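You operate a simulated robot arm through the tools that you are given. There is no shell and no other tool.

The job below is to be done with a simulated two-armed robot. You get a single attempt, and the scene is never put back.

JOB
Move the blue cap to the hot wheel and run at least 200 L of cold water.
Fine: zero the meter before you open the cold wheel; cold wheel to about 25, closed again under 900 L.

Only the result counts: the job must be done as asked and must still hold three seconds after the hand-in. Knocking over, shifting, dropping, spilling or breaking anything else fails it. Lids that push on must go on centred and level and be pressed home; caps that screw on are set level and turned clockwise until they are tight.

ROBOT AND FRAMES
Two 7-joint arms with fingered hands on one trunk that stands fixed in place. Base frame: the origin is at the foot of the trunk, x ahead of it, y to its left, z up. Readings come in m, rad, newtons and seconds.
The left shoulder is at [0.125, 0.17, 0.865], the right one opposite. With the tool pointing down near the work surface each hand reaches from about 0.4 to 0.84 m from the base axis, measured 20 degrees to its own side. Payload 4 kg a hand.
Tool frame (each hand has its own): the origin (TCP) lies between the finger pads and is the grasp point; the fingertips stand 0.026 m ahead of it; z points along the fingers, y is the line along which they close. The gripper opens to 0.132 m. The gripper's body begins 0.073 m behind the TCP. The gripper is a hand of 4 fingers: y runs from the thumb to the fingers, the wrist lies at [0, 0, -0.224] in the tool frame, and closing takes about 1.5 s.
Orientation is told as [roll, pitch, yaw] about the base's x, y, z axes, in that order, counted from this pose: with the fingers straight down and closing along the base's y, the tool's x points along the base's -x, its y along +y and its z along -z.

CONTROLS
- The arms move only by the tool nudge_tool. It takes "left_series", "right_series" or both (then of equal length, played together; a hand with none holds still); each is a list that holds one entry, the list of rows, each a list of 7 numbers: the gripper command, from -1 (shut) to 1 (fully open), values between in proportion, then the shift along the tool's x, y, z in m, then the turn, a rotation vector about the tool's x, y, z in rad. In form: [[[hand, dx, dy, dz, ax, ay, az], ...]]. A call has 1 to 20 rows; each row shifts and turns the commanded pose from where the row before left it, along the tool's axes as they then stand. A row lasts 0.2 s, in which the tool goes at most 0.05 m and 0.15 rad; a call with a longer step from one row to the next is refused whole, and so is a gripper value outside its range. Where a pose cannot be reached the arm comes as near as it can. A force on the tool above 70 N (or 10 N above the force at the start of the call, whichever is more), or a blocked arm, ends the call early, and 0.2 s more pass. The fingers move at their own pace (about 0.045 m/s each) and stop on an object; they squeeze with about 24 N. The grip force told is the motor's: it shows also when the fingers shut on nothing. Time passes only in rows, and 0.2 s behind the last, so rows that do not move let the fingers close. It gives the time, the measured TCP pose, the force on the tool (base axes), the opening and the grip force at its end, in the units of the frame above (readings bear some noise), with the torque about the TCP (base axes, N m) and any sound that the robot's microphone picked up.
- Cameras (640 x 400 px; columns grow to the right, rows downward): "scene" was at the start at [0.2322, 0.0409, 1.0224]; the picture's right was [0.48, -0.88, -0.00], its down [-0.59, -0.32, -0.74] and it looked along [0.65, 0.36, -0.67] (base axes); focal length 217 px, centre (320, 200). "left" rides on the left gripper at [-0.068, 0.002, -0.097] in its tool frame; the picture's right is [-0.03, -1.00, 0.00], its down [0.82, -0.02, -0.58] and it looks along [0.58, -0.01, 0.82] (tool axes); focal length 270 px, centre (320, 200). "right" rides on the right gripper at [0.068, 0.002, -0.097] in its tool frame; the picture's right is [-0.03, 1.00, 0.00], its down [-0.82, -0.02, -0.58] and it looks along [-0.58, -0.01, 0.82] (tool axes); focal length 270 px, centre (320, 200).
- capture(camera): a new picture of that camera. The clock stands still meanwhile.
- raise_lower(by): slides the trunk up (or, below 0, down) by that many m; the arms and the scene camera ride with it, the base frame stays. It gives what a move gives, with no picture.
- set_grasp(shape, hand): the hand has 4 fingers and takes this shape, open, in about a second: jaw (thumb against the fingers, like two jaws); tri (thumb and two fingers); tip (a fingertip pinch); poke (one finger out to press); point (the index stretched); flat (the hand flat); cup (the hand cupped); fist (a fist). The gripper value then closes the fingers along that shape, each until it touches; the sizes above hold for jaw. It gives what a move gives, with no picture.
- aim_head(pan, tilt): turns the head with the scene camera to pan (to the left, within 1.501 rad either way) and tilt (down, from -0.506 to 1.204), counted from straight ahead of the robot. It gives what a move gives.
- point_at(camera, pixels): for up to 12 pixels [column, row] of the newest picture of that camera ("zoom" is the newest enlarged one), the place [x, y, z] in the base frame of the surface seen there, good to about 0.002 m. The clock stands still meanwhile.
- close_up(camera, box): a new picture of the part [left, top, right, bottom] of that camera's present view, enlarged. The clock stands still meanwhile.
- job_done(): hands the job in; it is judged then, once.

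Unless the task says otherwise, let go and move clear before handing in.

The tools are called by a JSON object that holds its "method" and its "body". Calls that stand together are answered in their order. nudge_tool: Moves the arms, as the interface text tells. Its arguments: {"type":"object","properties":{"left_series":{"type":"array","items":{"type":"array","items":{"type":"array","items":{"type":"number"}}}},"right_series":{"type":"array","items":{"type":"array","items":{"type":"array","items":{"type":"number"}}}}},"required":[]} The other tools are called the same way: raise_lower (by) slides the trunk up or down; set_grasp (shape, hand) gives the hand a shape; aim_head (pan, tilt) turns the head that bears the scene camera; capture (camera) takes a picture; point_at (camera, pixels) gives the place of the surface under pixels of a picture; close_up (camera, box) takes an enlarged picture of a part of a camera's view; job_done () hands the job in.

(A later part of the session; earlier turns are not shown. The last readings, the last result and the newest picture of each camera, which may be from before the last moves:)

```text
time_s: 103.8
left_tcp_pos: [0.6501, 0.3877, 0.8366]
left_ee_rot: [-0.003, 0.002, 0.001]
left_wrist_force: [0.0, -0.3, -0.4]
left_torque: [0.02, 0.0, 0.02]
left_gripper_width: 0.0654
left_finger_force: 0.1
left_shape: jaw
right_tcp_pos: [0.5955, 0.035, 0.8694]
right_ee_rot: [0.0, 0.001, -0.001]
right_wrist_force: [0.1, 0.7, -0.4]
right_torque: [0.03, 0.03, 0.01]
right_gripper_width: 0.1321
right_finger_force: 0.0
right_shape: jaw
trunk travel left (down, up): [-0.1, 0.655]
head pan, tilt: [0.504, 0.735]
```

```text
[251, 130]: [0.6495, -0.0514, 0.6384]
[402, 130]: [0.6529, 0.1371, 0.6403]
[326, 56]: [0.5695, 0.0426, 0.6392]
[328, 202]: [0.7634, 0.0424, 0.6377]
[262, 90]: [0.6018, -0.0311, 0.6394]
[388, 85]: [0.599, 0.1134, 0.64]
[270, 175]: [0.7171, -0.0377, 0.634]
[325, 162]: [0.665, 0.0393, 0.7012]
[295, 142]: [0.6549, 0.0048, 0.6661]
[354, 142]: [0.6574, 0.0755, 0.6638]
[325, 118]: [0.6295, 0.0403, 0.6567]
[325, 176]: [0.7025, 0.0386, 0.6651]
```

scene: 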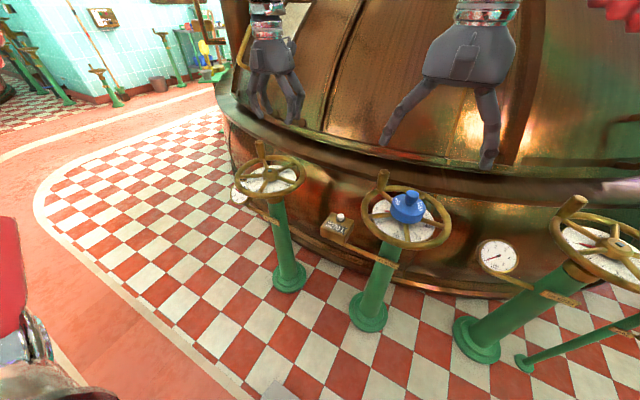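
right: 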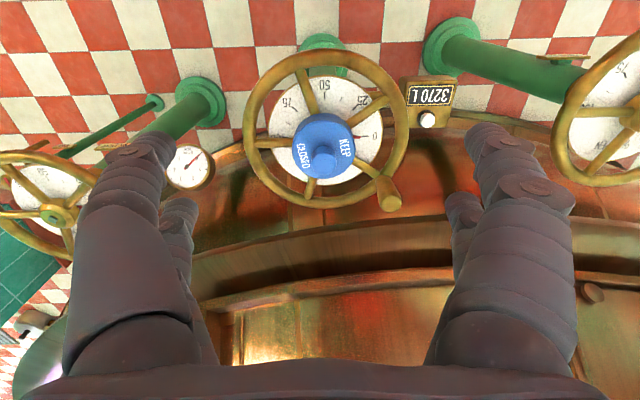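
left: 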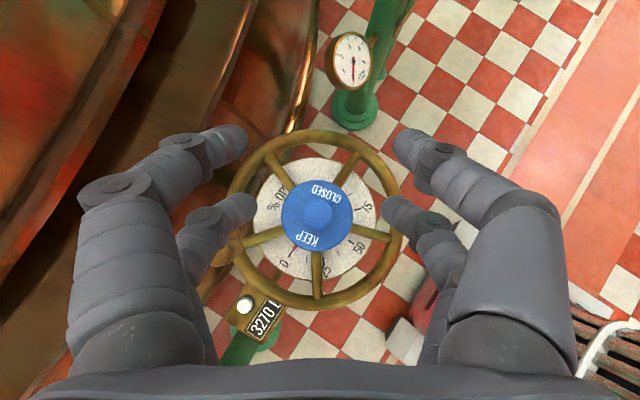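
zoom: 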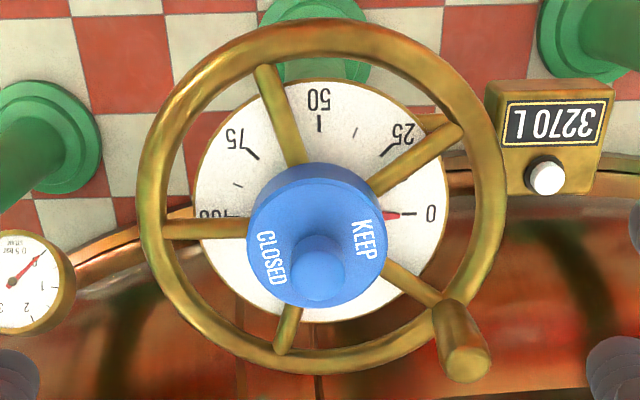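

Seen by the right camera, the cap centre is (0.666, 0.040) and the wheel centre (0.6665, 0.043): about 2–3 mm off in −y, at the proper seated height. I'll use the right hand's four-finger jaw, centred on the wheel axis, to square it up, then press it home.

{"method": "nudge_tool", "body": {"right_series": [[[0.667, -0.024, 0.0025, 0, 0, 0, 0], [0.667, -0.024, 0.0025, 0, 0, 0, 0], [0.667, -0.023, 0.0025, 0, 0, 0, 0], [0.667, 0, 0, 0.04, 0, 0, 0], [0.667, 0, 0, 0.04, 0, 0, 0], [0.667, 0, 0, 0.04, 0, 0, 0], [0.667, 0, 0, 0.025, 0, 0, 0], [0.667, 0, 0, 0, 0, 0, 0]]]}}

{"method": "capture", "body": {"camera": "right"}}

{"method": "close_up", "body": {"camera": "scene", "box": [355, 150, 455, 212]}}

```text
time_s: 105.6
left_tcp_pos: [0.65, 0.3861, 0.8354]
left_ee_rot: [-0.001, 0.001, 0.0]
left_wrist_force: [0.2, -0.9, 0.5]
left_torque: [-0.01, 0.01, -0.02]
left_gripper_width: 0.0654
left_finger_force: 0.1
left_shape: jaw
right_tcp_pos: [0.6657, 0.0462, 0.7258]
right_ee_rot: [-0.001, 0.001, 0.0]
right_wrist_force: [-0.3, 0.4, 0.9]
right_torque: [-0.01, 0.02, -0.01]
right_gripper_width: 0.1103
right_finger_force: 0.0
right_shape: jaw
trunk travel left (down, up): [-0.1, 0.655]
head pan, tilt: [0.504, 0.735]
```

```text
taken
```

right: 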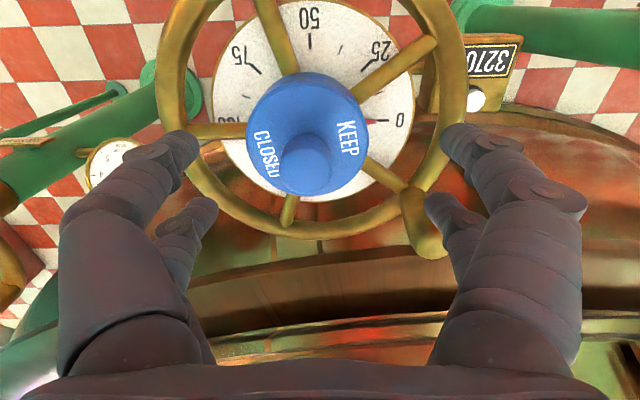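

```text
6.40 times, centred on (405, 181) of scene
```

zoom: 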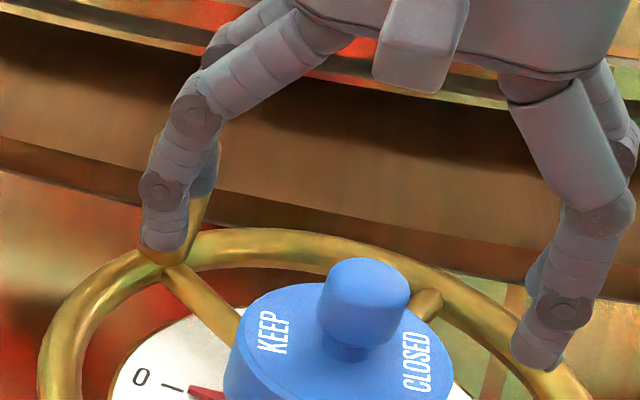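

The far +y finger (right view 440,205) is near the handle (425,215). I'll narrow the opening and shift −3.5 mm in y, then check fingers against handle.

{"method": "nudge_tool", "body": {"right_series": [[[0.44, 0, -0.0035, 0, 0, 0, 0], [0.44, 0, 0, 0, 0, 0, 0], [0.44, 0, 0, 0, 0, 0, 0]]]}}

{"method": "capture", "body": {"camera": "right"}}

{"method": "point_at", "body": {"camera": "right", "pixels": [[432, 205], [440, 140], [205, 145], [215, 208], [415, 200], [425, 235], [408, 205], [252, 130], [366, 130], [308, 165], [410, 195], [420, 195]]}}

```text
time_s: 106.4
left_tcp_pos: [0.6505, 0.3867, 0.8362]
left_ee_rot: [-0.002, 0.001, 0.001]
left_wrist_force: [-0.9, 0.4, 0.4]
left_torque: [0.0, 0.01, -0.02]
left_gripper_width: 0.0654
left_finger_force: 0.0
left_shape: jaw
right_tcp_pos: [0.6666, 0.04, 0.7255]
right_ee_rot: [-0.001, 0.002, 0.001]
right_wrist_force: [1.9, 0.6, -1.3]
right_torque: [-0.02, 0.03, 0.01]
right_gripper_width: 0.0954
right_finger_force: 0.0
right_shape: jaw
trunk travel left (down, up): [-0.1, 0.655]
head pan, tilt: [0.504, 0.735]
```

```text
taken
```

right: 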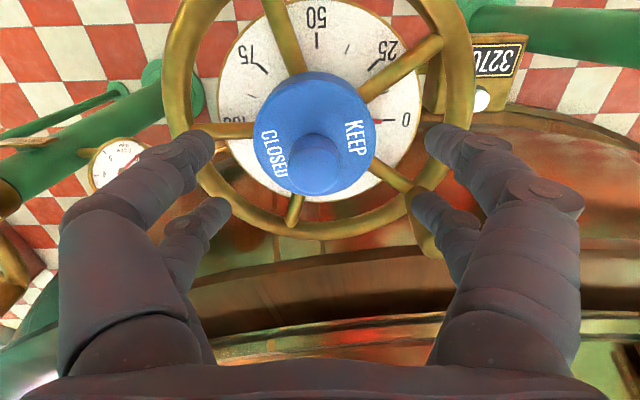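

```text
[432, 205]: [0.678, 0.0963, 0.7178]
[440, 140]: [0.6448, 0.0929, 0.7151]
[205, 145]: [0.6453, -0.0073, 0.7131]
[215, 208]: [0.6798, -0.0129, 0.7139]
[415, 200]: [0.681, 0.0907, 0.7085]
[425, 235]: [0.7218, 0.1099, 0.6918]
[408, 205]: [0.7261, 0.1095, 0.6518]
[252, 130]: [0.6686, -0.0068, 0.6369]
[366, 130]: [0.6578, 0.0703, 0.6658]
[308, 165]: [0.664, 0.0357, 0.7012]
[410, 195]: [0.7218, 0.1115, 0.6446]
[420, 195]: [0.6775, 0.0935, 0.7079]
```

Clearance to the handle is about 13 mm and the fingertips' midpoint is y≈0.042. I'll lower to TCP z≈0.670 and close on the cap's body to centre it.

{"method": "nudge_tool", "body": {"right_series": [[[0.44, 0, 0.001, 0.02, 0, 0, 0], [0.44, 0, 0, 0.02, 0, 0, 0], [0.44, 0, 0, 0.0155, 0, 0, 0], [0.44, 0, 0, 0, 0, 0, 0]]]}}

{"method": "capture", "body": {"camera": "right"}}

{"method": "close_up", "body": {"camera": "scene", "box": [355, 165, 455, 227]}}

```text
time_s: 107.4
left_tcp_pos: [0.65, 0.3874, 0.8352]
left_ee_rot: [0.0, 0.002, 0.001]
left_wrist_force: [-0.6, -0.3, -0.3]
left_torque: [0.0, -0.01, 0.01]
left_gripper_width: 0.0655
left_finger_force: 0.0
left_shape: jaw
right_tcp_pos: [0.6674, 0.0374, 0.6693]
right_ee_rot: [-0.001, 0.001, 0.001]
right_wrist_force: [0.3, -0.5, 0.9]
right_torque: [0.01, -0.02, 0.04]
right_gripper_width: 0.0957
right_finger_force: 0.0
right_shape: jaw
trunk travel left (down, up): [-0.1, 0.655]
head pan, tilt: [0.504, 0.735]
```

```text
taken
```

right: 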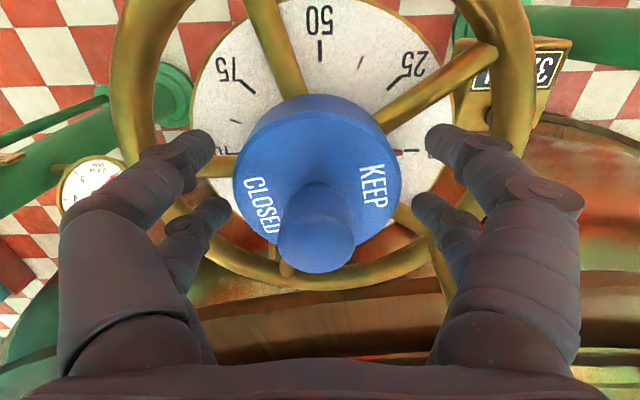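

```text
6.40 times, centred on (405, 196) of scene
```

zoom: 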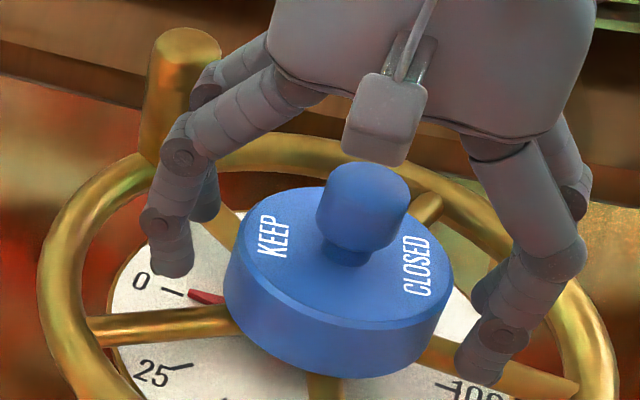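

The cap is about 2 mm to −y of the hand's middle (columns 316 vs 320), while the wheel's middle seems slightly to +y. I'll measure rim and cap here to fix the target.

{"method": "point_at", "body": {"camera": "right", "pixels": [[125, 80], [522, 80], [140, 150], [520, 110], [237, 165], [397, 165], [243, 140], [388, 140], [316, 110], [317, 240], [210, 140], [430, 138]]}}

{"method": "point_at", "body": {"camera": "zoom", "pixels": [[228, 265], [452, 265], [235, 240], [270, 300], [380, 325], [320, 320], [60, 260], [605, 360], [330, 145], [445, 165]]}}

```text
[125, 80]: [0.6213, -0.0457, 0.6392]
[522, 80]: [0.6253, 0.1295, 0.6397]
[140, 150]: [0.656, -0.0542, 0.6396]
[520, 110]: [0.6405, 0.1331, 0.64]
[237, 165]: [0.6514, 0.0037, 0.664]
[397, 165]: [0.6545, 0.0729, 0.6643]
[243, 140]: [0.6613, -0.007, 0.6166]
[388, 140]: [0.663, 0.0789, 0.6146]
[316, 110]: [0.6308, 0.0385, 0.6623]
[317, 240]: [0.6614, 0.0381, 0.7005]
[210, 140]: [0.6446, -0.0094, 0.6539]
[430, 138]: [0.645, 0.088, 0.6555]
```

```text
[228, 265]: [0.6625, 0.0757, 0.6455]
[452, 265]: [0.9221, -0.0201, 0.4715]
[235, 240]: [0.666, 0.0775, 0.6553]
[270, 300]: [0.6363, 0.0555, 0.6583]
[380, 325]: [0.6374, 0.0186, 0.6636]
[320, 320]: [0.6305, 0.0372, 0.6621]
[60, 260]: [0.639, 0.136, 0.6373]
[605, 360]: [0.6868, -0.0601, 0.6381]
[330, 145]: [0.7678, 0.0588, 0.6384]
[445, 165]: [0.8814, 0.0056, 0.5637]
```

The wheel's centre is y≈0.0415, the cap's 0.0383, the hand's 0.0393. I'll shift the hand +2 mm in y and close on the cap to centre it, then open.

{"method": "nudge_tool", "body": {"right_series": [[[0.44, 0, 0.002, 0, 0, 0, 0], [0.1, 0, 0, 0, 0, 0, 0], [-0.1, 0, 0, 0, 0, 0, 0], [-0.5, 0, 0, 0, 0, 0, 0], [-1, 0, 0, 0, 0, 0, 0], [-1, 0, 0, 0, 0, 0, 0], [-1, 0, 0, 0, 0, 0, 0]]]}}

{"method": "capture", "body": {"camera": "right"}}

{"method": "point_at", "body": {"camera": "right", "pixels": [[125, 80], [522, 80], [240, 165], [400, 165], [318, 110], [320, 240], [300, 180], [350, 180], [270, 150], [370, 150]]}}

```text
time_s: 109.0
left_tcp_pos: [0.6493, 0.3875, 0.8362]
left_ee_rot: [-0.002, 0.002, 0.0]
left_wrist_force: [0.3, 0.6, 0.2]
left_torque: [0.0, -0.02, 0.01]
left_gripper_width: 0.0655
left_finger_force: 0.1
left_shape: jaw
right_tcp_pos: [0.6652, 0.0405, 0.6699]
right_ee_rot: [-0.002, 0.002, 0.0]
right_wrist_force: [0.1, 0.0, 0.0]
right_torque: [-0.02, 0.01, -0.04]
right_gripper_width: 0.0595
right_finger_force: 24.0
right_shape: jaw
trunk travel left (down, up): [-0.1, 0.655]
head pan, tilt: [0.504, 0.735]
```

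```text
taken
```

right: 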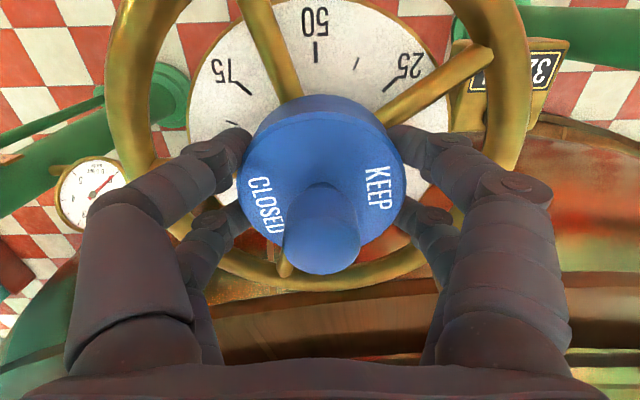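

```text
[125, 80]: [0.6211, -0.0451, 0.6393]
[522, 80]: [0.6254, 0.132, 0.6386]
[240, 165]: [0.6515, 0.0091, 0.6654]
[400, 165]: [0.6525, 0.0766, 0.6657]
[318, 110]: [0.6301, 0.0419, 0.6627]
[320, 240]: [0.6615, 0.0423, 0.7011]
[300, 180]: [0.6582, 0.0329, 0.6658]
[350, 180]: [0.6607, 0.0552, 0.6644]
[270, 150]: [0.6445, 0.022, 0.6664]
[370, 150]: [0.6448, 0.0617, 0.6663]
```

Now cap centre y≈0.043 and rim centre ≈0.0435 — centred. I'll press down a little while holding it, then open and rise.

{"method": "nudge_tool", "body": {"right_series": [[[-1, 0, 0, 0.002, 0, 0, 0], [-1, 0, 0, 0.001, 0, 0, 0], [-1, 0, 0, 0, 0, 0, 0]]]}}

{"method": "nudge_tool", "body": {"right_series": [[[0.1, 0, 0, 0, 0, 0, 0], [0.44, 0, 0, 0, 0, 0, 0], [0.44, 0, 0, 0, 0, 0, 0], [0.44, 0, 0, 0, 0, 0, 0], [0.44, 0, 0, -0.03, 0, 0, 0], [0.44, 0, 0, -0.04, 0, 0, 0], [0.44, 0, 0, -0.03, 0, 0, 0]]]}}

{"method": "capture", "body": {"camera": "right"}}

{"method": "close_up", "body": {"camera": "scene", "box": [355, 170, 455, 232]}}

```text
time_s: 109.8
left_tcp_pos: [0.6486, 0.3877, 0.8369]
left_ee_rot: [0.0, 0.001, 0.001]
left_wrist_force: [-1.0, -0.7, 0.1]
left_torque: [-0.02, 0.0, 0.03]
left_gripper_width: 0.0654
left_finger_force: 0.0
left_shape: jaw
right_tcp_pos: [0.6671, 0.0399, 0.6682]
right_ee_rot: [-0.001, -0.001, 0.001]
right_wrist_force: [-0.1, -3.1, 8.2]
right_torque: [-0.17, 0.04, 0.02]
right_gripper_width: 0.0593
right_finger_force: 23.9
right_shape: jaw
trunk travel left (down, up): [-0.1, 0.655]
head pan, tilt: [0.504, 0.735]
```

```text
time_s: 111.4
left_tcp_pos: [0.6501, 0.3874, 0.8369]
left_ee_rot: [-0.003, 0.003, -0.001]
left_wrist_force: [0.1, -0.1, 0.2]
left_torque: [-0.01, -0.03, 0.0]
left_gripper_width: 0.0653
left_finger_force: 0.1
left_shape: jaw
right_tcp_pos: [0.6651, 0.0409, 0.7659]
right_ee_rot: [-0.001, -0.001, -0.001]
right_wrist_force: [0.8, 0.8, -0.8]
right_torque: [0.0, 0.01, 0.01]
right_gripper_width: 0.0947
right_finger_force: 0.1
right_shape: jaw
trunk travel left (down, up): [-0.1, 0.655]
head pan, tilt: [0.504, 0.735]
```

```text
taken
```

right: 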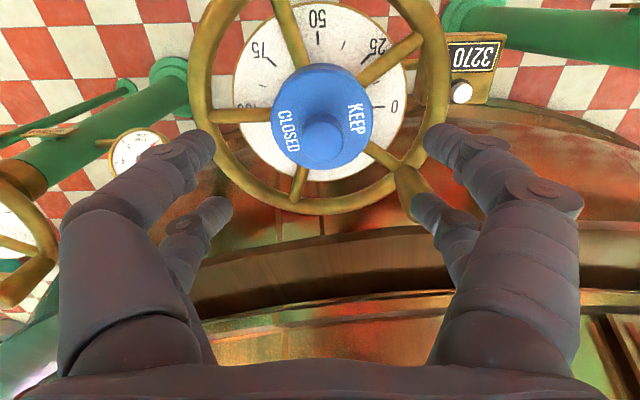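

```text
6.40 times, centred on (405, 201) of scene
```

zoom: 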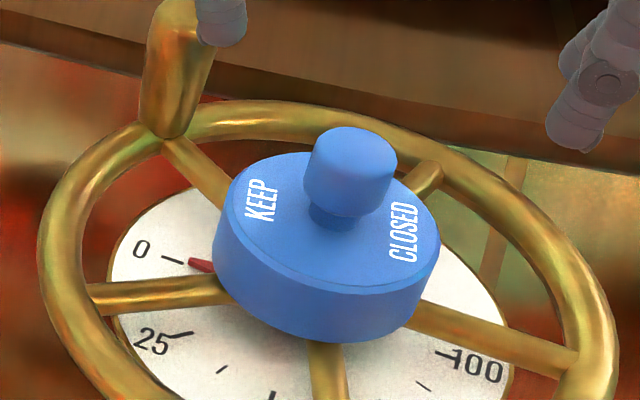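

The cap sits centred and level with 8 N of down-push taken up. Now I'll close the right hand and press on the knob's top with one fingertip pair (offset 17.5 mm in x), so I first measure the knob.

{"method": "point_at", "body": {"camera": "right", "pixels": [[325, 142], [310, 142], [340, 142], [325, 120], [325, 158], [273, 110], [371, 110], [322, 72], [300, 110], [350, 110]]}}

{"method": "nudge_tool", "body": {"right_series": [[[-1, 0.0175, 0.001, 0, 0, 0, 0], [-1, 0, 0, 0, 0, 0, 0], [-1, 0, 0, 0, 0, 0, 0], [-1, 0, 0, 0, 0, 0, 0], [-1, 0, 0, 0, 0, 0, 0], [-1, 0, 0, 0, 0, 0, 0], [-1, 0, 0, 0, 0, 0, 0]]]}}

{"method": "capture", "body": {"camera": "right"}}

{"method": "close_up", "body": {"camera": "scene", "box": [355, 160, 455, 222]}}

```text
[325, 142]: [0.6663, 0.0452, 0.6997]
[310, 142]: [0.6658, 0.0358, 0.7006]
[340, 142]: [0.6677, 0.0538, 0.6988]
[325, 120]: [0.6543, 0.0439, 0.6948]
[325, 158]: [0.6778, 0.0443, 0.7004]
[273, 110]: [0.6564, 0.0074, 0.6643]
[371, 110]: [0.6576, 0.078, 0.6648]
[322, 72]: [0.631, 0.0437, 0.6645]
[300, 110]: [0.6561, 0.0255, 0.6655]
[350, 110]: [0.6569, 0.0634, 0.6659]
```

```text
time_s: 113.0
left_tcp_pos: [0.6502, 0.3875, 0.8361]
left_ee_rot: [-0.001, 0.001, 0.0]
left_wrist_force: [0.1, -0.5, -0.4]
left_torque: [0.03, 0.02, 0.05]
left_gripper_width: 0.0654
left_finger_force: 0.0
left_shape: jaw
right_tcp_pos: [0.6476, 0.0406, 0.7648]
right_ee_rot: [0.0, 0.0, -0.001]
right_wrist_force: [0.3, 0.0, 0.3]
right_torque: [0.0, 0.0, 0.01]
right_gripper_width: 0.0
right_finger_force: 23.4
right_shape: jaw
trunk travel left (down, up): [-0.1, 0.655]
head pan, tilt: [0.504, 0.735]
```

```text
taken
```

right: 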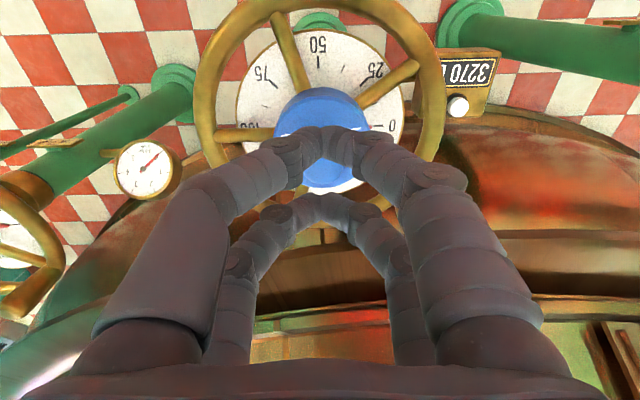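

```text
6.40 times, centred on (405, 191) of scene
```

zoom: 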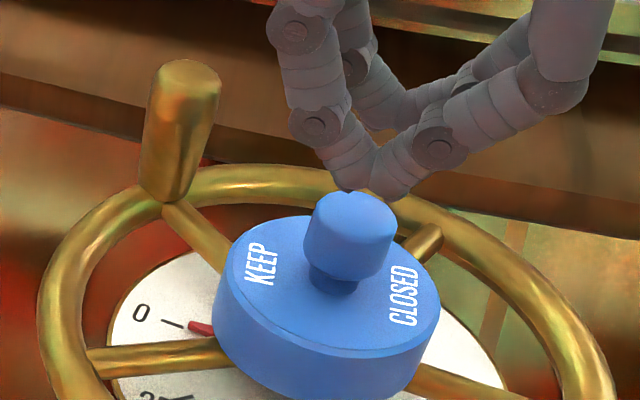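

The closed pairs meet at right-view (322,140) and (318,200). I'll measure where the far pair's tips are relative to the knob.

{"method": "point_at", "body": {"camera": "right", "pixels": [[318, 200], [310, 200], [328, 200], [322, 133], [335, 135], [318, 210], [320, 195]]}}

{"method": "point_at", "body": {"camera": "zoom", "pixels": [[345, 180], [395, 190], [375, 160], [350, 235], [350, 210]]}}

```text
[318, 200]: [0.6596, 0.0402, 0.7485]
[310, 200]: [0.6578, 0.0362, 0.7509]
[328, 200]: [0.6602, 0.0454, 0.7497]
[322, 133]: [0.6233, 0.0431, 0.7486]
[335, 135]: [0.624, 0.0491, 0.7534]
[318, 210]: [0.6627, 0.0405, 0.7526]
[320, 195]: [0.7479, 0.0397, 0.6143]
```

```text
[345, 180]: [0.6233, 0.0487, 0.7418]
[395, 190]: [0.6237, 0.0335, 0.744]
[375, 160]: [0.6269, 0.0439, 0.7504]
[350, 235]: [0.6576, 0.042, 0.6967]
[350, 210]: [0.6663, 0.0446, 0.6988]
```

The far pair is centred at about (0.667, 0.041), tips near z 0.741; knob centre (0.666, 0.0445), top z 0.699. I'll shift +3 mm in y and come down to just above contact.

{"method": "nudge_tool", "body": {"right_series": [[[-1, 0, 0.003, 0.015, 0, 0, 0], [-1, 0, 0, 0.015, 0, 0, 0], [-1, 0, 0, 0.006, 0, 0, 0], [-1, 0, 0, 0.002, 0, 0, 0], [-1, 0, 0, 0.002, 0, 0, 0], [-1, 0, 0, 0, 0, 0, 0]]]}}

{"method": "close_up", "body": {"camera": "scene", "box": [355, 160, 455, 222]}}

```text
time_s: 114.4
left_tcp_pos: [0.6494, 0.3869, 0.8369]
left_ee_rot: [-0.002, 0.001, 0.001]
left_wrist_force: [0.2, 0.1, -0.5]
left_torque: [-0.02, 0.02, -0.01]
left_gripper_width: 0.0655
left_finger_force: 0.1
left_shape: jaw
right_tcp_pos: [0.6497, 0.0474, 0.7267]
right_ee_rot: [0.0, -0.001, -0.001]
right_wrist_force: [-1.2, -0.7, 3.9]
right_torque: [-0.01, -0.03, 0.03]
right_gripper_width: 0.0001
right_finger_force: 23.7
right_shape: jaw
trunk travel left (down, up): [-0.1, 0.655]
head pan, tilt: [0.504, 0.735]
```

```text
6.40 times, centred on (405, 191) of scene
```

zoom: 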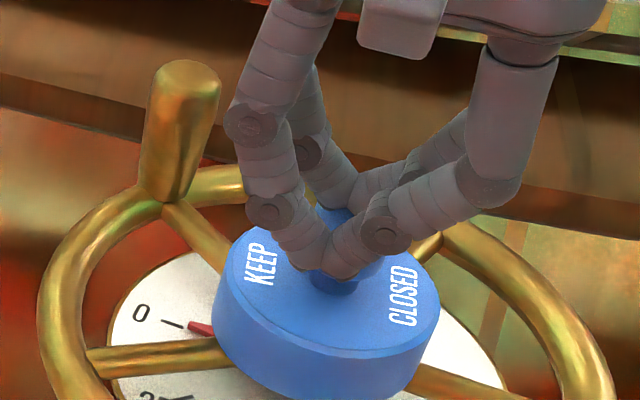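

Contact is felt (3.9 N) at TCP z 0.7267 with the far pair on the knob. I'll press further in 1.5 mm steps.

{"method": "nudge_tool", "body": {"right_series": [[[-1, 0, 0, 0.0015, 0, 0, 0], [-1, 0, 0, 0.0015, 0, 0, 0], [-1, 0, 0, 0.0015, 0, 0, 0], [-1, 0, 0, 0, 0, 0, 0]]]}}

```text
time_s: 115.4
left_tcp_pos: [0.6498, 0.387, 0.8381]
left_ee_rot: [0.0, 0.001, 0.001]
left_wrist_force: [-0.3, -0.5, -0.5]
left_torque: [0.02, 0.01, -0.01]
left_gripper_width: 0.0654
left_finger_force: 0.0
left_shape: jaw
right_tcp_pos: [0.647, 0.0463, 0.7243]
right_ee_rot: [0.002, -0.007, 0.0]
right_wrist_force: [3.1, 0.1, 30.8]
right_torque: [-0.03, -0.67, -0.02]
right_gripper_width: 0.0001
right_finger_force: 23.9
right_shape: jaw
trunk travel left (down, up): [-0.1, 0.655]
head pan, tilt: [0.504, 0.735]
```

It carries 31 N with hardly any further travel, so it is at its seat. I'll press one step more (≈40 N), hold briefly, then lift off.

{"method": "nudge_tool", "body": {"right_series": [[[-1, 0, 0, 0.0015, 0, 0, 0], [-1, 0, 0, 0, 0, 0, 0], [-1, 0, 0, 0, 0, 0, 0]]]}}

{"method": "nudge_tool", "body": {"right_series": [[[-1, 0, 0, -0.006, 0, 0, 0], [-1, 0, 0, -0.02, 0, 0, 0], [-1, 0, 0, -0.04, 0, 0, 0], [-1, 0.02, -0.02, -0.03, 0, 0, 0]]]}}

{"method": "capture", "body": {"camera": "right"}}

{"method": "close_up", "body": {"camera": "scene", "box": [355, 170, 455, 232]}}

```text
time_s: 116.2
left_tcp_pos: [0.6477, 0.3874, 0.8378]
left_ee_rot: [-0.002, 0.0, 0.0]
left_wrist_force: [-0.1, -0.5, 0.0]
left_torque: [0.02, 0.01, -0.05]
left_gripper_width: 0.0656
left_finger_force: 0.0
left_shape: jaw
right_tcp_pos: [0.6478, 0.0461, 0.7249]
right_ee_rot: [0.002, -0.008, -0.001]
right_wrist_force: [5.7, 1.2, 41.1]
right_torque: [0.0, -0.85, -0.02]
right_gripper_width: 0.0001
right_finger_force: 24.4
right_shape: jaw
trunk travel left (down, up): [-0.1, 0.655]
head pan, tilt: [0.504, 0.735]
```

```text
time_s: 117.2
left_tcp_pos: [0.6493, 0.3875, 0.8365]
left_ee_rot: [-0.003, 0.003, 0.0]
left_wrist_force: [0.2, 0.1, 0.1]
left_torque: [-0.02, -0.01, 0.0]
left_gripper_width: 0.0655
left_finger_force: 0.1
left_shape: jaw
right_tcp_pos: [0.6304, 0.0281, 0.8176]
right_ee_rot: [-0.002, 0.002, 0.0]
right_wrist_force: [-0.3, -0.7, -0.6]
right_torque: [0.0, -0.03, 0.03]
right_gripper_width: 0.0
right_finger_force: 24.3
right_shape: jaw
trunk travel left (down, up): [-0.1, 0.655]
head pan, tilt: [0.504, 0.735]
```

```text
taken
```

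right: 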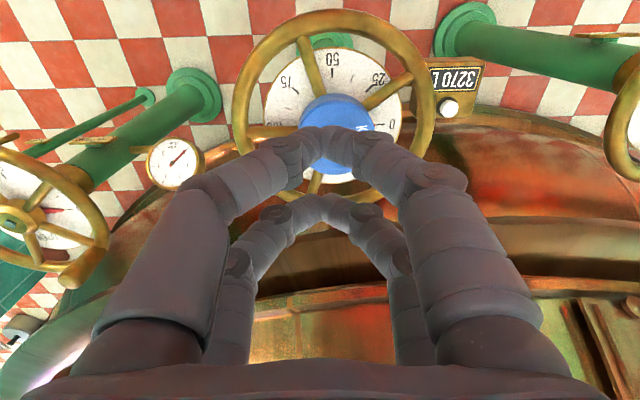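

```text
6.40 times, centred on (405, 201) of scene
```

zoom: 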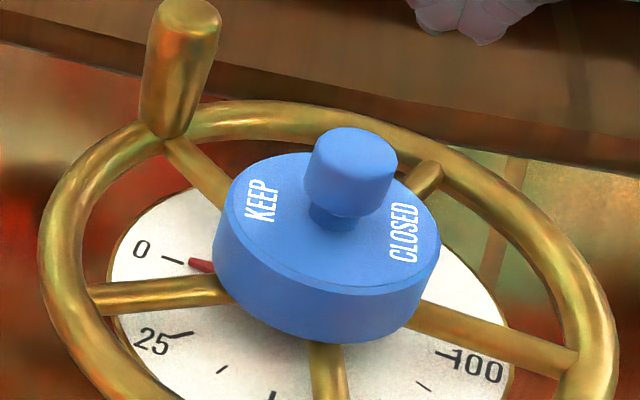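

The cap is home on the hot hub (top carried 41 N), level, with the hot pointer still at 0. Next is the meter's reset button: I'll park the right hand, lift the left, and lower the trunk 0.1 m for reach near the button, after checking the tun wall behind it.

{"method": "nudge_tool", "body": {"right_series": [[[-1, 0.0233, -0.0298, -0.0145, 0, 0, 0], [-1, 0.0233, -0.0298, -0.0145, 0, 0, 0], [-1, 0.0233, -0.0298, -0.0145, 0, 0, 0], [-1, 0.0233, -0.0298, -0.0145, 0, 0, 0], [-1, 0.0233, -0.0298, -0.0145, 0, 0, 0], [-1, 0.0233, -0.0298, -0.0145, 0, 0, 0], [-1, 0.0233, -0.0298, -0.0145, 0, 0, 0], [-1, 0.0233, -0.0298, -0.0145, 0, 0, 0], [-1, 0.0233, -0.0298, -0.0145, 0, 0, 0]]], "left_series": [[[0, 0.01, -0.005, -0.008, 0, 0, 0], [0, 0.01, -0.005, -0.008, 0, 0, 0], [-0.5, 0.01, -0.005, -0.008, 0, 0, 0], [-1, 0.01, -0.005, -0.008, 0, 0, 0], [-1, 0.005, -0.005, -0.008, 0, 0, 0], [-1, 0, -0.005, -0.008, 0, 0, 0], [-1, 0, -0.005, -0.008, 0, 0, 0], [-1, 0, -0.005, -0.008, 0, 0, 0], [-1, 0, 0, 0, 0, 0, 0]]]}}

{"method": "raise_lower", "body": {"by": -0.1}}

{"method": "capture", "body": {"camera": "scene"}}

{"method": "capture", "body": {"camera": "left"}}

```text
time_s: 119.2
left_tcp_pos: [0.6022, 0.3484, 0.9018]
left_ee_rot: [-0.002, 0.0, -0.001]
left_wrist_force: [0.4, -0.1, 0.6]
left_torque: [0.0, -0.02, -0.03]
left_gripper_width: 0.0
left_finger_force: 24.3
left_shape: jaw
right_tcp_pos: [0.4195, -0.2421, 0.9463]
right_ee_rot: [0.0, 0.0, 0.002]
right_wrist_force: [-0.8, 0.0, 0.1]
right_torque: [0.0, 0.0, 0.0]
right_gripper_width: 0.0
right_finger_force: 24.3
right_shape: jaw
trunk travel left (down, up): [-0.1, 0.655]
head pan, tilt: [0.504, 0.735]
```

```text
time_s: 120.6
left_tcp_pos: [0.6042, 0.3478, 0.8001]
left_ee_rot: [-0.001, 0.0, 0.001]
left_wrist_force: [0.4, -0.7, 0.1]
left_torque: [0.01, 0.0, 0.03]
left_gripper_width: 0.0
left_finger_force: 23.6
left_shape: jaw
right_tcp_pos: [0.4187, -0.2421, 0.8483]
right_ee_rot: [0.0, -0.001, 0.001]
right_wrist_force: [-0.4, 0.8, 0.3]
right_torque: [-0.02, -0.01, 0.02]
right_gripper_width: 0.0
right_finger_force: 24.0
right_shape: jaw
trunk travel left (down, up): [0.0, 0.755]
head pan, tilt: [0.504, 0.735]
```

```text
taken
```

scene: 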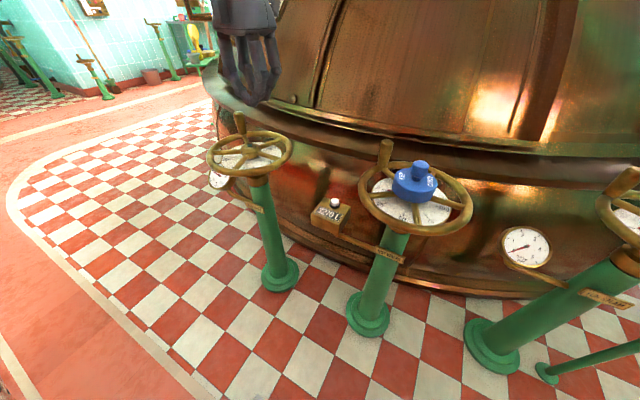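

```text
taken
```

left: 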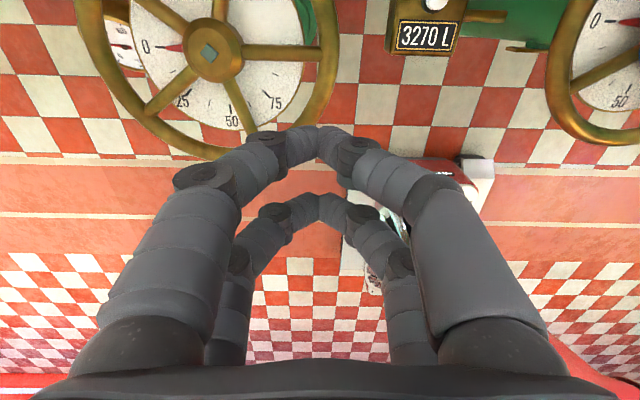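

The left view shows the bare cold hub (212,52), its spokes, and the meter box; the scene shows the button at (335,202). I'll measure button, tun wall near it, and the cold wheel's spokes.

{"method": "point_at", "body": {"camera": "scene", "pixels": [[335, 200], [335, 203], [331, 200], [339, 201], [335, 190], [350, 195], [330, 180], [360, 200], [345, 210], [315, 195], [340, 165]]}}

{"method": "point_at", "body": {"camera": "left", "pixels": [[212, 52], [230, 90], [244, 120], [221, 72], [180, 85], [150, 112], [270, 52], [310, 52], [430, 3], [250, 135], [240, 110], [236, 100]]}}

{"method": "close_up", "body": {"camera": "scene", "box": [295, 175, 375, 225]}}

```text
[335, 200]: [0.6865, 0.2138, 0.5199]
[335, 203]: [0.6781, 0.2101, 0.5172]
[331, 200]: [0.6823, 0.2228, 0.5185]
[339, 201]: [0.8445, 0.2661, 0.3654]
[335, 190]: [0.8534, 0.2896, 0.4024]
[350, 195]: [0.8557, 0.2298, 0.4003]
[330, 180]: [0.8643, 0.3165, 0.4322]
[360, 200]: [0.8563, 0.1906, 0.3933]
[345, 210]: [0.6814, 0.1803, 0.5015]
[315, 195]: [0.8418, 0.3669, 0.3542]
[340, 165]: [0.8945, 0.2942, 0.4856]
```

```text
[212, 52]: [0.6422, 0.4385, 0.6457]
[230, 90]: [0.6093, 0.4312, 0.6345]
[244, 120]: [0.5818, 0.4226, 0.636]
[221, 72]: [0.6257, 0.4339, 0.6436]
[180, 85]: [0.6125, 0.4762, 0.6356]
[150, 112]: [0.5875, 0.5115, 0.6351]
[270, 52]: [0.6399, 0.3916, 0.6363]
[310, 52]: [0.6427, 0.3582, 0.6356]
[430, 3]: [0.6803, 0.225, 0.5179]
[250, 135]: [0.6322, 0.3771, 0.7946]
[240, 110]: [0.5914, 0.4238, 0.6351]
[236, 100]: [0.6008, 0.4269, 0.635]
```

```text
8.00 times, centred on (335, 200) of scene
```

zoom: 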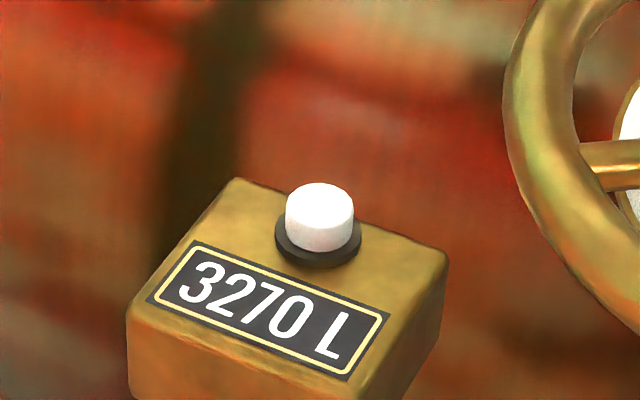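

The tun wall is well back (x≥0.84); the button's top is near (0.683, 0.214, 0.520). I'll yaw −1.0 and tilt 0.4 rad with the left hand closed, then measure the fingertips.

{"method": "point_at", "body": {"camera": "zoom", "pixels": [[320, 195], [295, 198], [345, 198], [320, 187], [320, 205], [320, 250]]}}

{"method": "nudge_tool", "body": {"left_series": [[[-1, 0, 0, 0, 0, 0, 0.125], [-1, 0, 0, 0, 0, 0, 0.125], [-1, 0, 0, 0, 0, 0, 0.125], [-1, 0, 0, 0, 0, 0, 0.125], [-1, 0, 0, 0, 0, 0, 0.125], [-1, 0, 0, 0, 0, 0, 0.125], [-1, 0, 0, 0, 0, 0, 0.125], [-1, 0, 0, 0, 0, 0, 0.125], [-1, 0, 0, 0, 0, -0.1, 0], [-1, 0, 0, 0, 0, -0.1, 0], [-1, 0, 0, 0, 0, -0.1, 0], [-1, 0, 0, 0, 0, -0.1, 0], [-1, 0, 0, 0, 0, 0, 0]]]}}

```text
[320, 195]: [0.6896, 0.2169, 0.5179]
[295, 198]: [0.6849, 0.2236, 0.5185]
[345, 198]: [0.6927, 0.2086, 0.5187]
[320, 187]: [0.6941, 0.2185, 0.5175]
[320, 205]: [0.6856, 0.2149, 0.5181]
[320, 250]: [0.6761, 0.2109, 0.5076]
```

```text
time_s: 123.4
left_tcp_pos: [0.6046, 0.3491, 0.7993]
left_ee_rot: [-0.003, -0.4, -0.999]
left_wrist_force: [-0.2, 0.6, 0.0]
left_torque: [0.04, 0.03, -0.02]
left_gripper_width: 0.0
left_finger_force: 24.0
left_shape: jaw
right_tcp_pos: [0.4199, -0.2422, 0.8466]
right_ee_rot: [-0.001, 0.0, 0.001]
right_wrist_force: [-0.3, -0.1, 0.1]
right_torque: [-0.03, 0.0, -0.02]
right_gripper_width: 0.0
right_finger_force: 24.1
right_shape: jaw
trunk travel left (down, up): [0.0, 0.755]
head pan, tilt: [0.504, 0.735]
```

The button centre averages near (0.685, 0.2145). I'll move the closed, tilted left hand over it and down to TCP z≈0.66, then check with its camera.

{"method": "nudge_tool", "body": {"left_series": [[[-1, -0.0301, -0.0017, 0.0127, 0, 0, 0], [-1, -0.0301, -0.0017, 0.0127, 0, 0, 0], [-1, -0.0301, -0.0017, 0.0127, 0, 0, 0], [-1, -0.0301, -0.0017, 0.0127, 0, 0, 0], [-1, -0.0301, -0.0017, 0.0127, 0, 0, 0], [-1, 0.0109, 0, 0.0258, 0, 0, 0], [-1, 0.0109, 0, 0.0258, 0, 0, 0], [-1, 0.0109, 0, 0.0258, 0, 0, 0], [-1, 0.0109, 0, 0.0258, 0, 0, 0], [-1, 0.0109, 0, 0.0258, 0, 0, 0], [-1, 0, 0, 0, 0, 0, 0]]]}}

{"method": "capture", "body": {"camera": "left"}}

{"method": "capture", "body": {"camera": "scene"}}

```text
time_s: 125.8
left_tcp_pos: [0.6849, 0.2046, 0.6613]
left_ee_rot: [-0.003, -0.403, -0.997]
left_wrist_force: [-0.1, 0.7, -0.4]
left_torque: [0.01, 0.01, 0.02]
left_gripper_width: 0.0
left_finger_force: 23.2
left_shape: jaw
right_tcp_pos: [0.4194, -0.2431, 0.8473]
right_ee_rot: [0.0, 0.0, 0.0]
right_wrist_force: [-0.4, 0.6, -0.1]
right_torque: [-0.03, 0.0, -0.02]
right_gripper_width: 0.0
right_finger_force: 24.5
right_shape: jaw
trunk travel left (down, up): [0.0, 0.755]
head pan, tilt: [0.504, 0.735]
```

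```text
taken
```

left: 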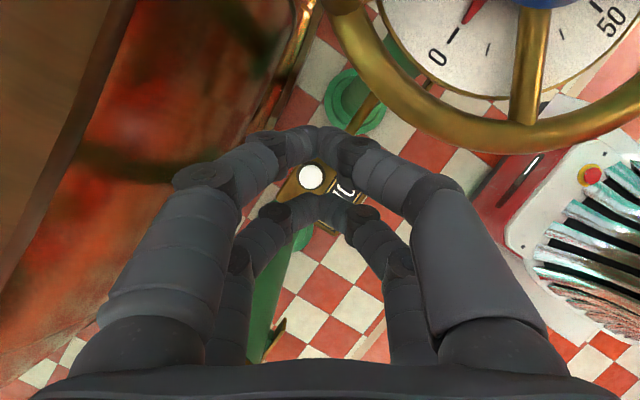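

```text
taken
```

scene: 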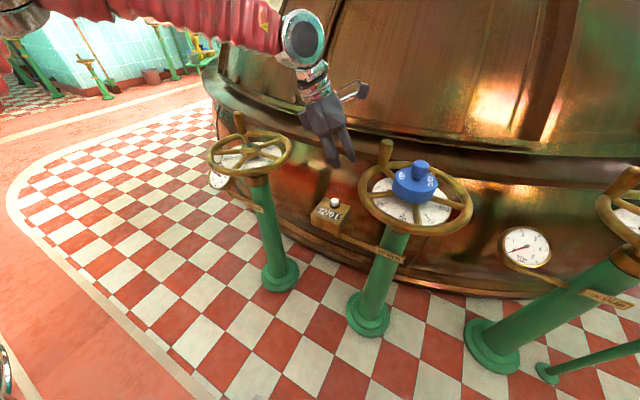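

The button shows in the left view at (312,177), between the two closed finger pairs. I'll measure button and fingertips here.

{"method": "point_at", "body": {"camera": "left", "pixels": [[312, 177], [302, 177], [322, 177], [312, 168], [312, 186], [318, 200], [310, 205], [328, 205], [320, 215], [320, 130], [305, 133]]}}

```text
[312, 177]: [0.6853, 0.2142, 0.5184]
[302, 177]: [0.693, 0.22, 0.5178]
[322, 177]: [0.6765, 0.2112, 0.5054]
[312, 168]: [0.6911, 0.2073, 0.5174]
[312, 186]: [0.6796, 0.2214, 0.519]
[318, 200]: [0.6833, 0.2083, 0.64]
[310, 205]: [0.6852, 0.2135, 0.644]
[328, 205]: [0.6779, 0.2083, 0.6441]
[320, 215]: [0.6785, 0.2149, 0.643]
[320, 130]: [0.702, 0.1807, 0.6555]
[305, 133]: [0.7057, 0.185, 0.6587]
```

Button centre is (0.6855, 0.2145, 0.518); the lower pair's tip is near (0.6815, 0.210). I'll shift (+4, +4) mm and come down 0.10 m, checking before contact.

{"method": "nudge_tool", "body": {"left_series": [[[-1, 0.0011, 0.0055, -0.0005, 0, 0, 0], [-1, 0.0097, 0, 0.023, 0, 0, 0], [-1, 0.0097, 0, 0.023, 0, 0, 0], [-1, 0.0097, 0, 0.023, 0, 0, 0], [-1, 0.0097, 0, 0.023, 0, 0, 0], [-1, 0, 0, 0, 0, 0, 0]]]}}

{"method": "capture", "body": {"camera": "left"}}

{"method": "close_up", "body": {"camera": "scene", "box": [290, 150, 386, 210]}}

```text
time_s: 127.2
left_tcp_pos: [0.6876, 0.2099, 0.5611]
left_ee_rot: [-0.004, -0.402, -0.996]
left_wrist_force: [-0.2, -0.3, 0.0]
left_torque: [-0.02, -0.02, 0.02]
left_gripper_width: 0.0
left_finger_force: 23.7
left_shape: jaw
right_tcp_pos: [0.4188, -0.2431, 0.8476]
right_ee_rot: [0.001, -0.001, 0.0]
right_wrist_force: [0.0, -0.5, 0.2]
right_torque: [-0.01, -0.02, 0.02]
right_gripper_width: 0.0
right_finger_force: 23.7
right_shape: jaw
trunk travel left (down, up): [0.0, 0.755]
head pan, tilt: [0.504, 0.735]
```

```text
taken
```

left: 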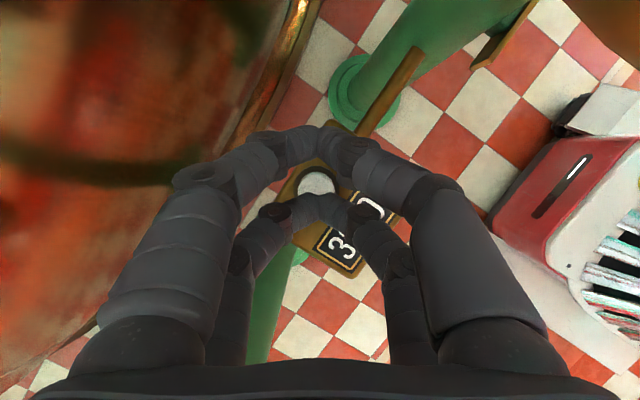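

```text
6.67 times, centred on (338, 180) of scene
```

zoom: 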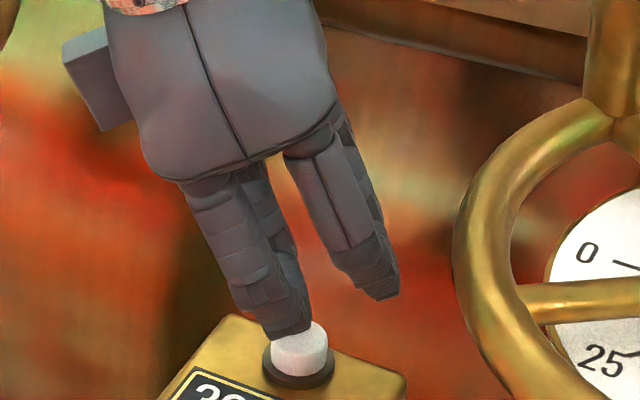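

The lower pair's tips are just above the button (zoom 290,330 vs button 300,345). I'll measure the remaining offset.

{"method": "point_at", "body": {"camera": "left", "pixels": [[317, 182], [303, 182], [330, 185], [317, 176], [320, 203], [310, 203], [330, 203], [322, 212]]}}

{"method": "point_at", "body": {"camera": "zoom", "pixels": [[290, 325], [270, 320], [305, 325], [300, 350], [280, 345], [322, 345], [310, 335]]}}

```text
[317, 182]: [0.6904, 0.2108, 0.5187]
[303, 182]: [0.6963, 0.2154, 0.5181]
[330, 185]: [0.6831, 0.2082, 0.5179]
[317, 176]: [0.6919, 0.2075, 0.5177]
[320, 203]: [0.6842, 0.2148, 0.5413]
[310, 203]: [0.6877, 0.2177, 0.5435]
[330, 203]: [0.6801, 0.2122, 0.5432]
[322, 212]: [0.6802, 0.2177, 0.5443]
```

```text
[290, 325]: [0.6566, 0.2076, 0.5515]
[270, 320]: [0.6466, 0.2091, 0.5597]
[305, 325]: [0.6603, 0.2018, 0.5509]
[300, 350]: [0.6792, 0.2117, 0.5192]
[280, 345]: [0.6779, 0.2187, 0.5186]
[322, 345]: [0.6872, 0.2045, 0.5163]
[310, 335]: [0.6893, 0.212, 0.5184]
```

The tips are within 2 mm of the button's axis. I'll press down in 3 mm steps, watching force and display.

{"method": "nudge_tool", "body": {"left_series": [[[-1, 0.0008, 0.0007, 0.0033, 0, 0, 0], [-1, 0.0012, 0, 0.0028, 0, 0, 0], [-1, 0.0012, 0, 0.0028, 0, 0, 0], [-1, 0.0012, 0, 0.0028, 0, 0, 0]]]}}

{"method": "close_up", "body": {"camera": "scene", "box": [290, 165, 386, 225]}}

```text
time_s: 128.2
left_tcp_pos: [0.6896, 0.2094, 0.5496]
left_ee_rot: [-0.003, -0.401, -0.997]
left_wrist_force: [-0.7, 0.5, 2.7]
left_torque: [0.04, 0.05, -0.01]
left_gripper_width: 0.0
left_finger_force: 24.3
left_shape: jaw
right_tcp_pos: [0.4193, -0.2428, 0.8468]
right_ee_rot: [0.0, 0.0, 0.001]
right_wrist_force: [0.4, -0.2, 0.1]
right_torque: [0.01, 0.03, -0.01]
right_gripper_width: 0.0
right_finger_force: 23.6
right_shape: jaw
trunk travel left (down, up): [0.0, 0.755]
head pan, tilt: [0.504, 0.735]
heard: click
```

```text
6.67 times, centred on (338, 195) of scene
```

zoom: 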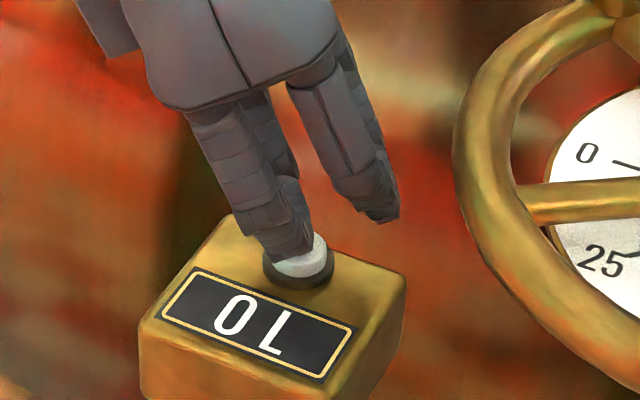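

A click was heard and the display reads 0 L. I'll lift straight off the button and go over to the cold wheel.

{"method": "nudge_tool", "body": {"left_series": [[[-1, -0.0117, 0, -0.0276, 0, 0, 0], [-1, -0.0117, 0, -0.0276, 0, 0, 0], [-1, -0.0117, 0, -0.0276, 0, 0, 0], [-1, -0.0117, 0, -0.0276, 0, 0, 0], [-1, -0.0117, 0, -0.0276, 0, 0, 0], [-1, -0.0117, 0, -0.0276, 0, 0, 0], [-1, -0.0117, 0, -0.0276, 0, 0, 0], [-1, 0.0297, 0.00416, -0.01566, 0, 0, 0], [-1, 0.0297, 0.00416, -0.01566, 0, 0, 0], [-1, 0.0297, 0.00416, -0.01566, 0, 0, 0], [-1, 0.0297, 0.00416, -0.01566, 0, 0, 0], [-1, 0.0297, 0.00416, -0.01566, 0, 0, 0], [-1, 0.0297, 0.00416, -0.01566, 0, 0, 0], [-1, 0.0297, 0.00416, -0.01566, 0, 0, 0]]]}}

{"method": "nudge_tool", "body": {"left_series": [[[-1, 0, 0, 0, 0, 0.1, 0], [-1, 0, 0, 0, 0, 0.1, 0], [-1, 0, 0, 0, 0, 0.1, 0], [-1, 0, 0, 0, 0, 0.1, 0], [-0.5, 0, 0, 0, 0, 0, -0.127], [-0.5, 0, 0, 0, 0, 0, -0.127], [-0.5, 0, 0, 0, 0, 0, -0.127], [-0.3, 0, 0, 0, 0, 0, -0.127], [-0.3, 0, 0, 0, 0, 0, -0.127], [-0.3, 0, 0, 0, 0, 0, -0.127], [-0.3, 0, 0, 0, 0, 0, -0.127], [-0.3, 0, 0, 0, 0, 0, -0.127], [-0.3, 0, 0, 0, 0, 0, -0.127], [-0.3, 0, 0, 0, 0, 0, -0.127], [-0.3, 0, 0, 0, 0, 0, 0]]]}}

{"method": "capture", "body": {"camera": "left"}}

{"method": "capture", "body": {"camera": "scene"}}

```text
time_s: 131.2
left_tcp_pos: [0.5877, 0.4235, 0.7785]
left_ee_rot: [-0.002, -0.401, -0.998]
left_wrist_force: [-0.2, -0.4, -0.2]
left_torque: [0.01, 0.0, -0.01]
left_gripper_width: 0.0
left_finger_force: 24.1
left_shape: jaw
right_tcp_pos: [0.4192, -0.2413, 0.8476]
right_ee_rot: [-0.002, 0.0, 0.001]
right_wrist_force: [0.4, 0.2, -0.1]
right_torque: [-0.02, 0.0, -0.01]
right_gripper_width: 0.0001
right_finger_force: 24.3
right_shape: jaw
trunk travel left (down, up): [0.0, 0.755]
head pan, tilt: [0.504, 0.735]
```

```text
time_s: 134.4
left_tcp_pos: [0.5874, 0.4243, 0.7769]
left_ee_rot: [-0.002, 0.002, 0.274]
left_wrist_force: [-0.2, -0.1, 0.4]
left_torque: [0.01, 0.01, -0.02]
left_gripper_width: 0.046
left_finger_force: 0.0
left_shape: jaw
right_tcp_pos: [0.4191, -0.2427, 0.8474]
right_ee_rot: [0.0, 0.001, 0.0]
right_wrist_force: [0.5, -0.3, 0.0]
right_torque: [-0.04, 0.03, 0.0]
right_gripper_width: 0.0001
right_finger_force: 23.4
right_shape: jaw
trunk travel left (down, up): [0.0, 0.755]
head pan, tilt: [0.504, 0.735]
```

```text
taken
```

left: 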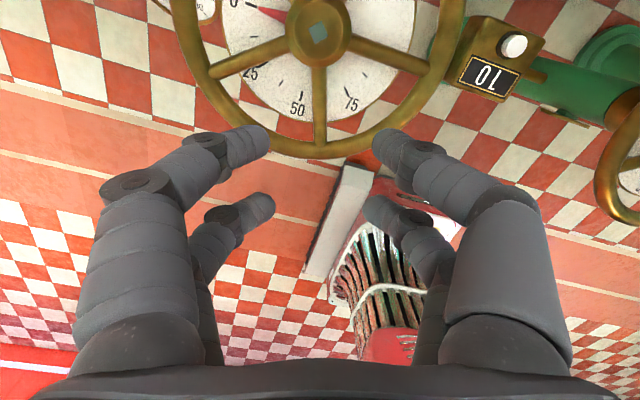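

```text
taken
```

scene: 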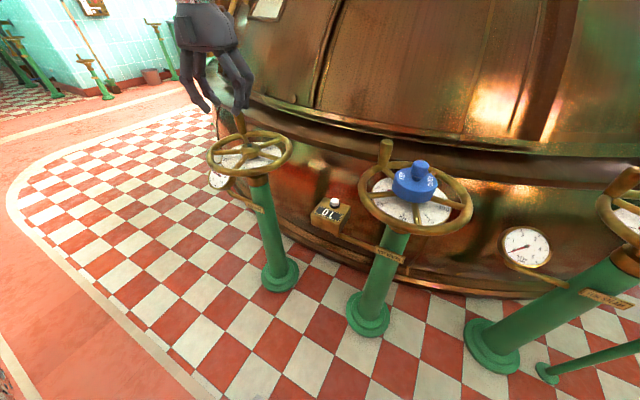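

The meter reads 0 L. With yaw 0.27 the near spoke of the cold wheel now runs straight down the left picture, (319,60) to (320,140), along the tool's x. I'll measure it.

{"method": "point_at", "body": {"camera": "left", "pixels": [[319, 30], [319, 75], [320, 95], [320, 115], [320, 132], [310, 95], [329, 95], [300, 95], [290, 80], [268, 145], [272, 205], [378, 145], [370, 205]]}}

```text
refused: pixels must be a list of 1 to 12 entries
```

{"method": "point_at", "body": {"camera": "left", "pixels": [[319, 30], [319, 75], [320, 95], [320, 115], [320, 130], [314, 95], [326, 95], [300, 95], [268, 140], [272, 200], [376, 140], [368, 200]]}}

```text
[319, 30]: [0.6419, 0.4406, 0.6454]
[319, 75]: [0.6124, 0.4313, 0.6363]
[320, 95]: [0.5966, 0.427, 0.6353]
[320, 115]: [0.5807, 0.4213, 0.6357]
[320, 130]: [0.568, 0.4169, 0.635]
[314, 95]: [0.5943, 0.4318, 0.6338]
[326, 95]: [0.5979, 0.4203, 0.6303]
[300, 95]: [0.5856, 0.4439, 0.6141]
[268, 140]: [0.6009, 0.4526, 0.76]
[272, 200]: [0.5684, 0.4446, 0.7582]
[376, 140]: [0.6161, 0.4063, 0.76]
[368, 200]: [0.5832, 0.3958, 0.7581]
```

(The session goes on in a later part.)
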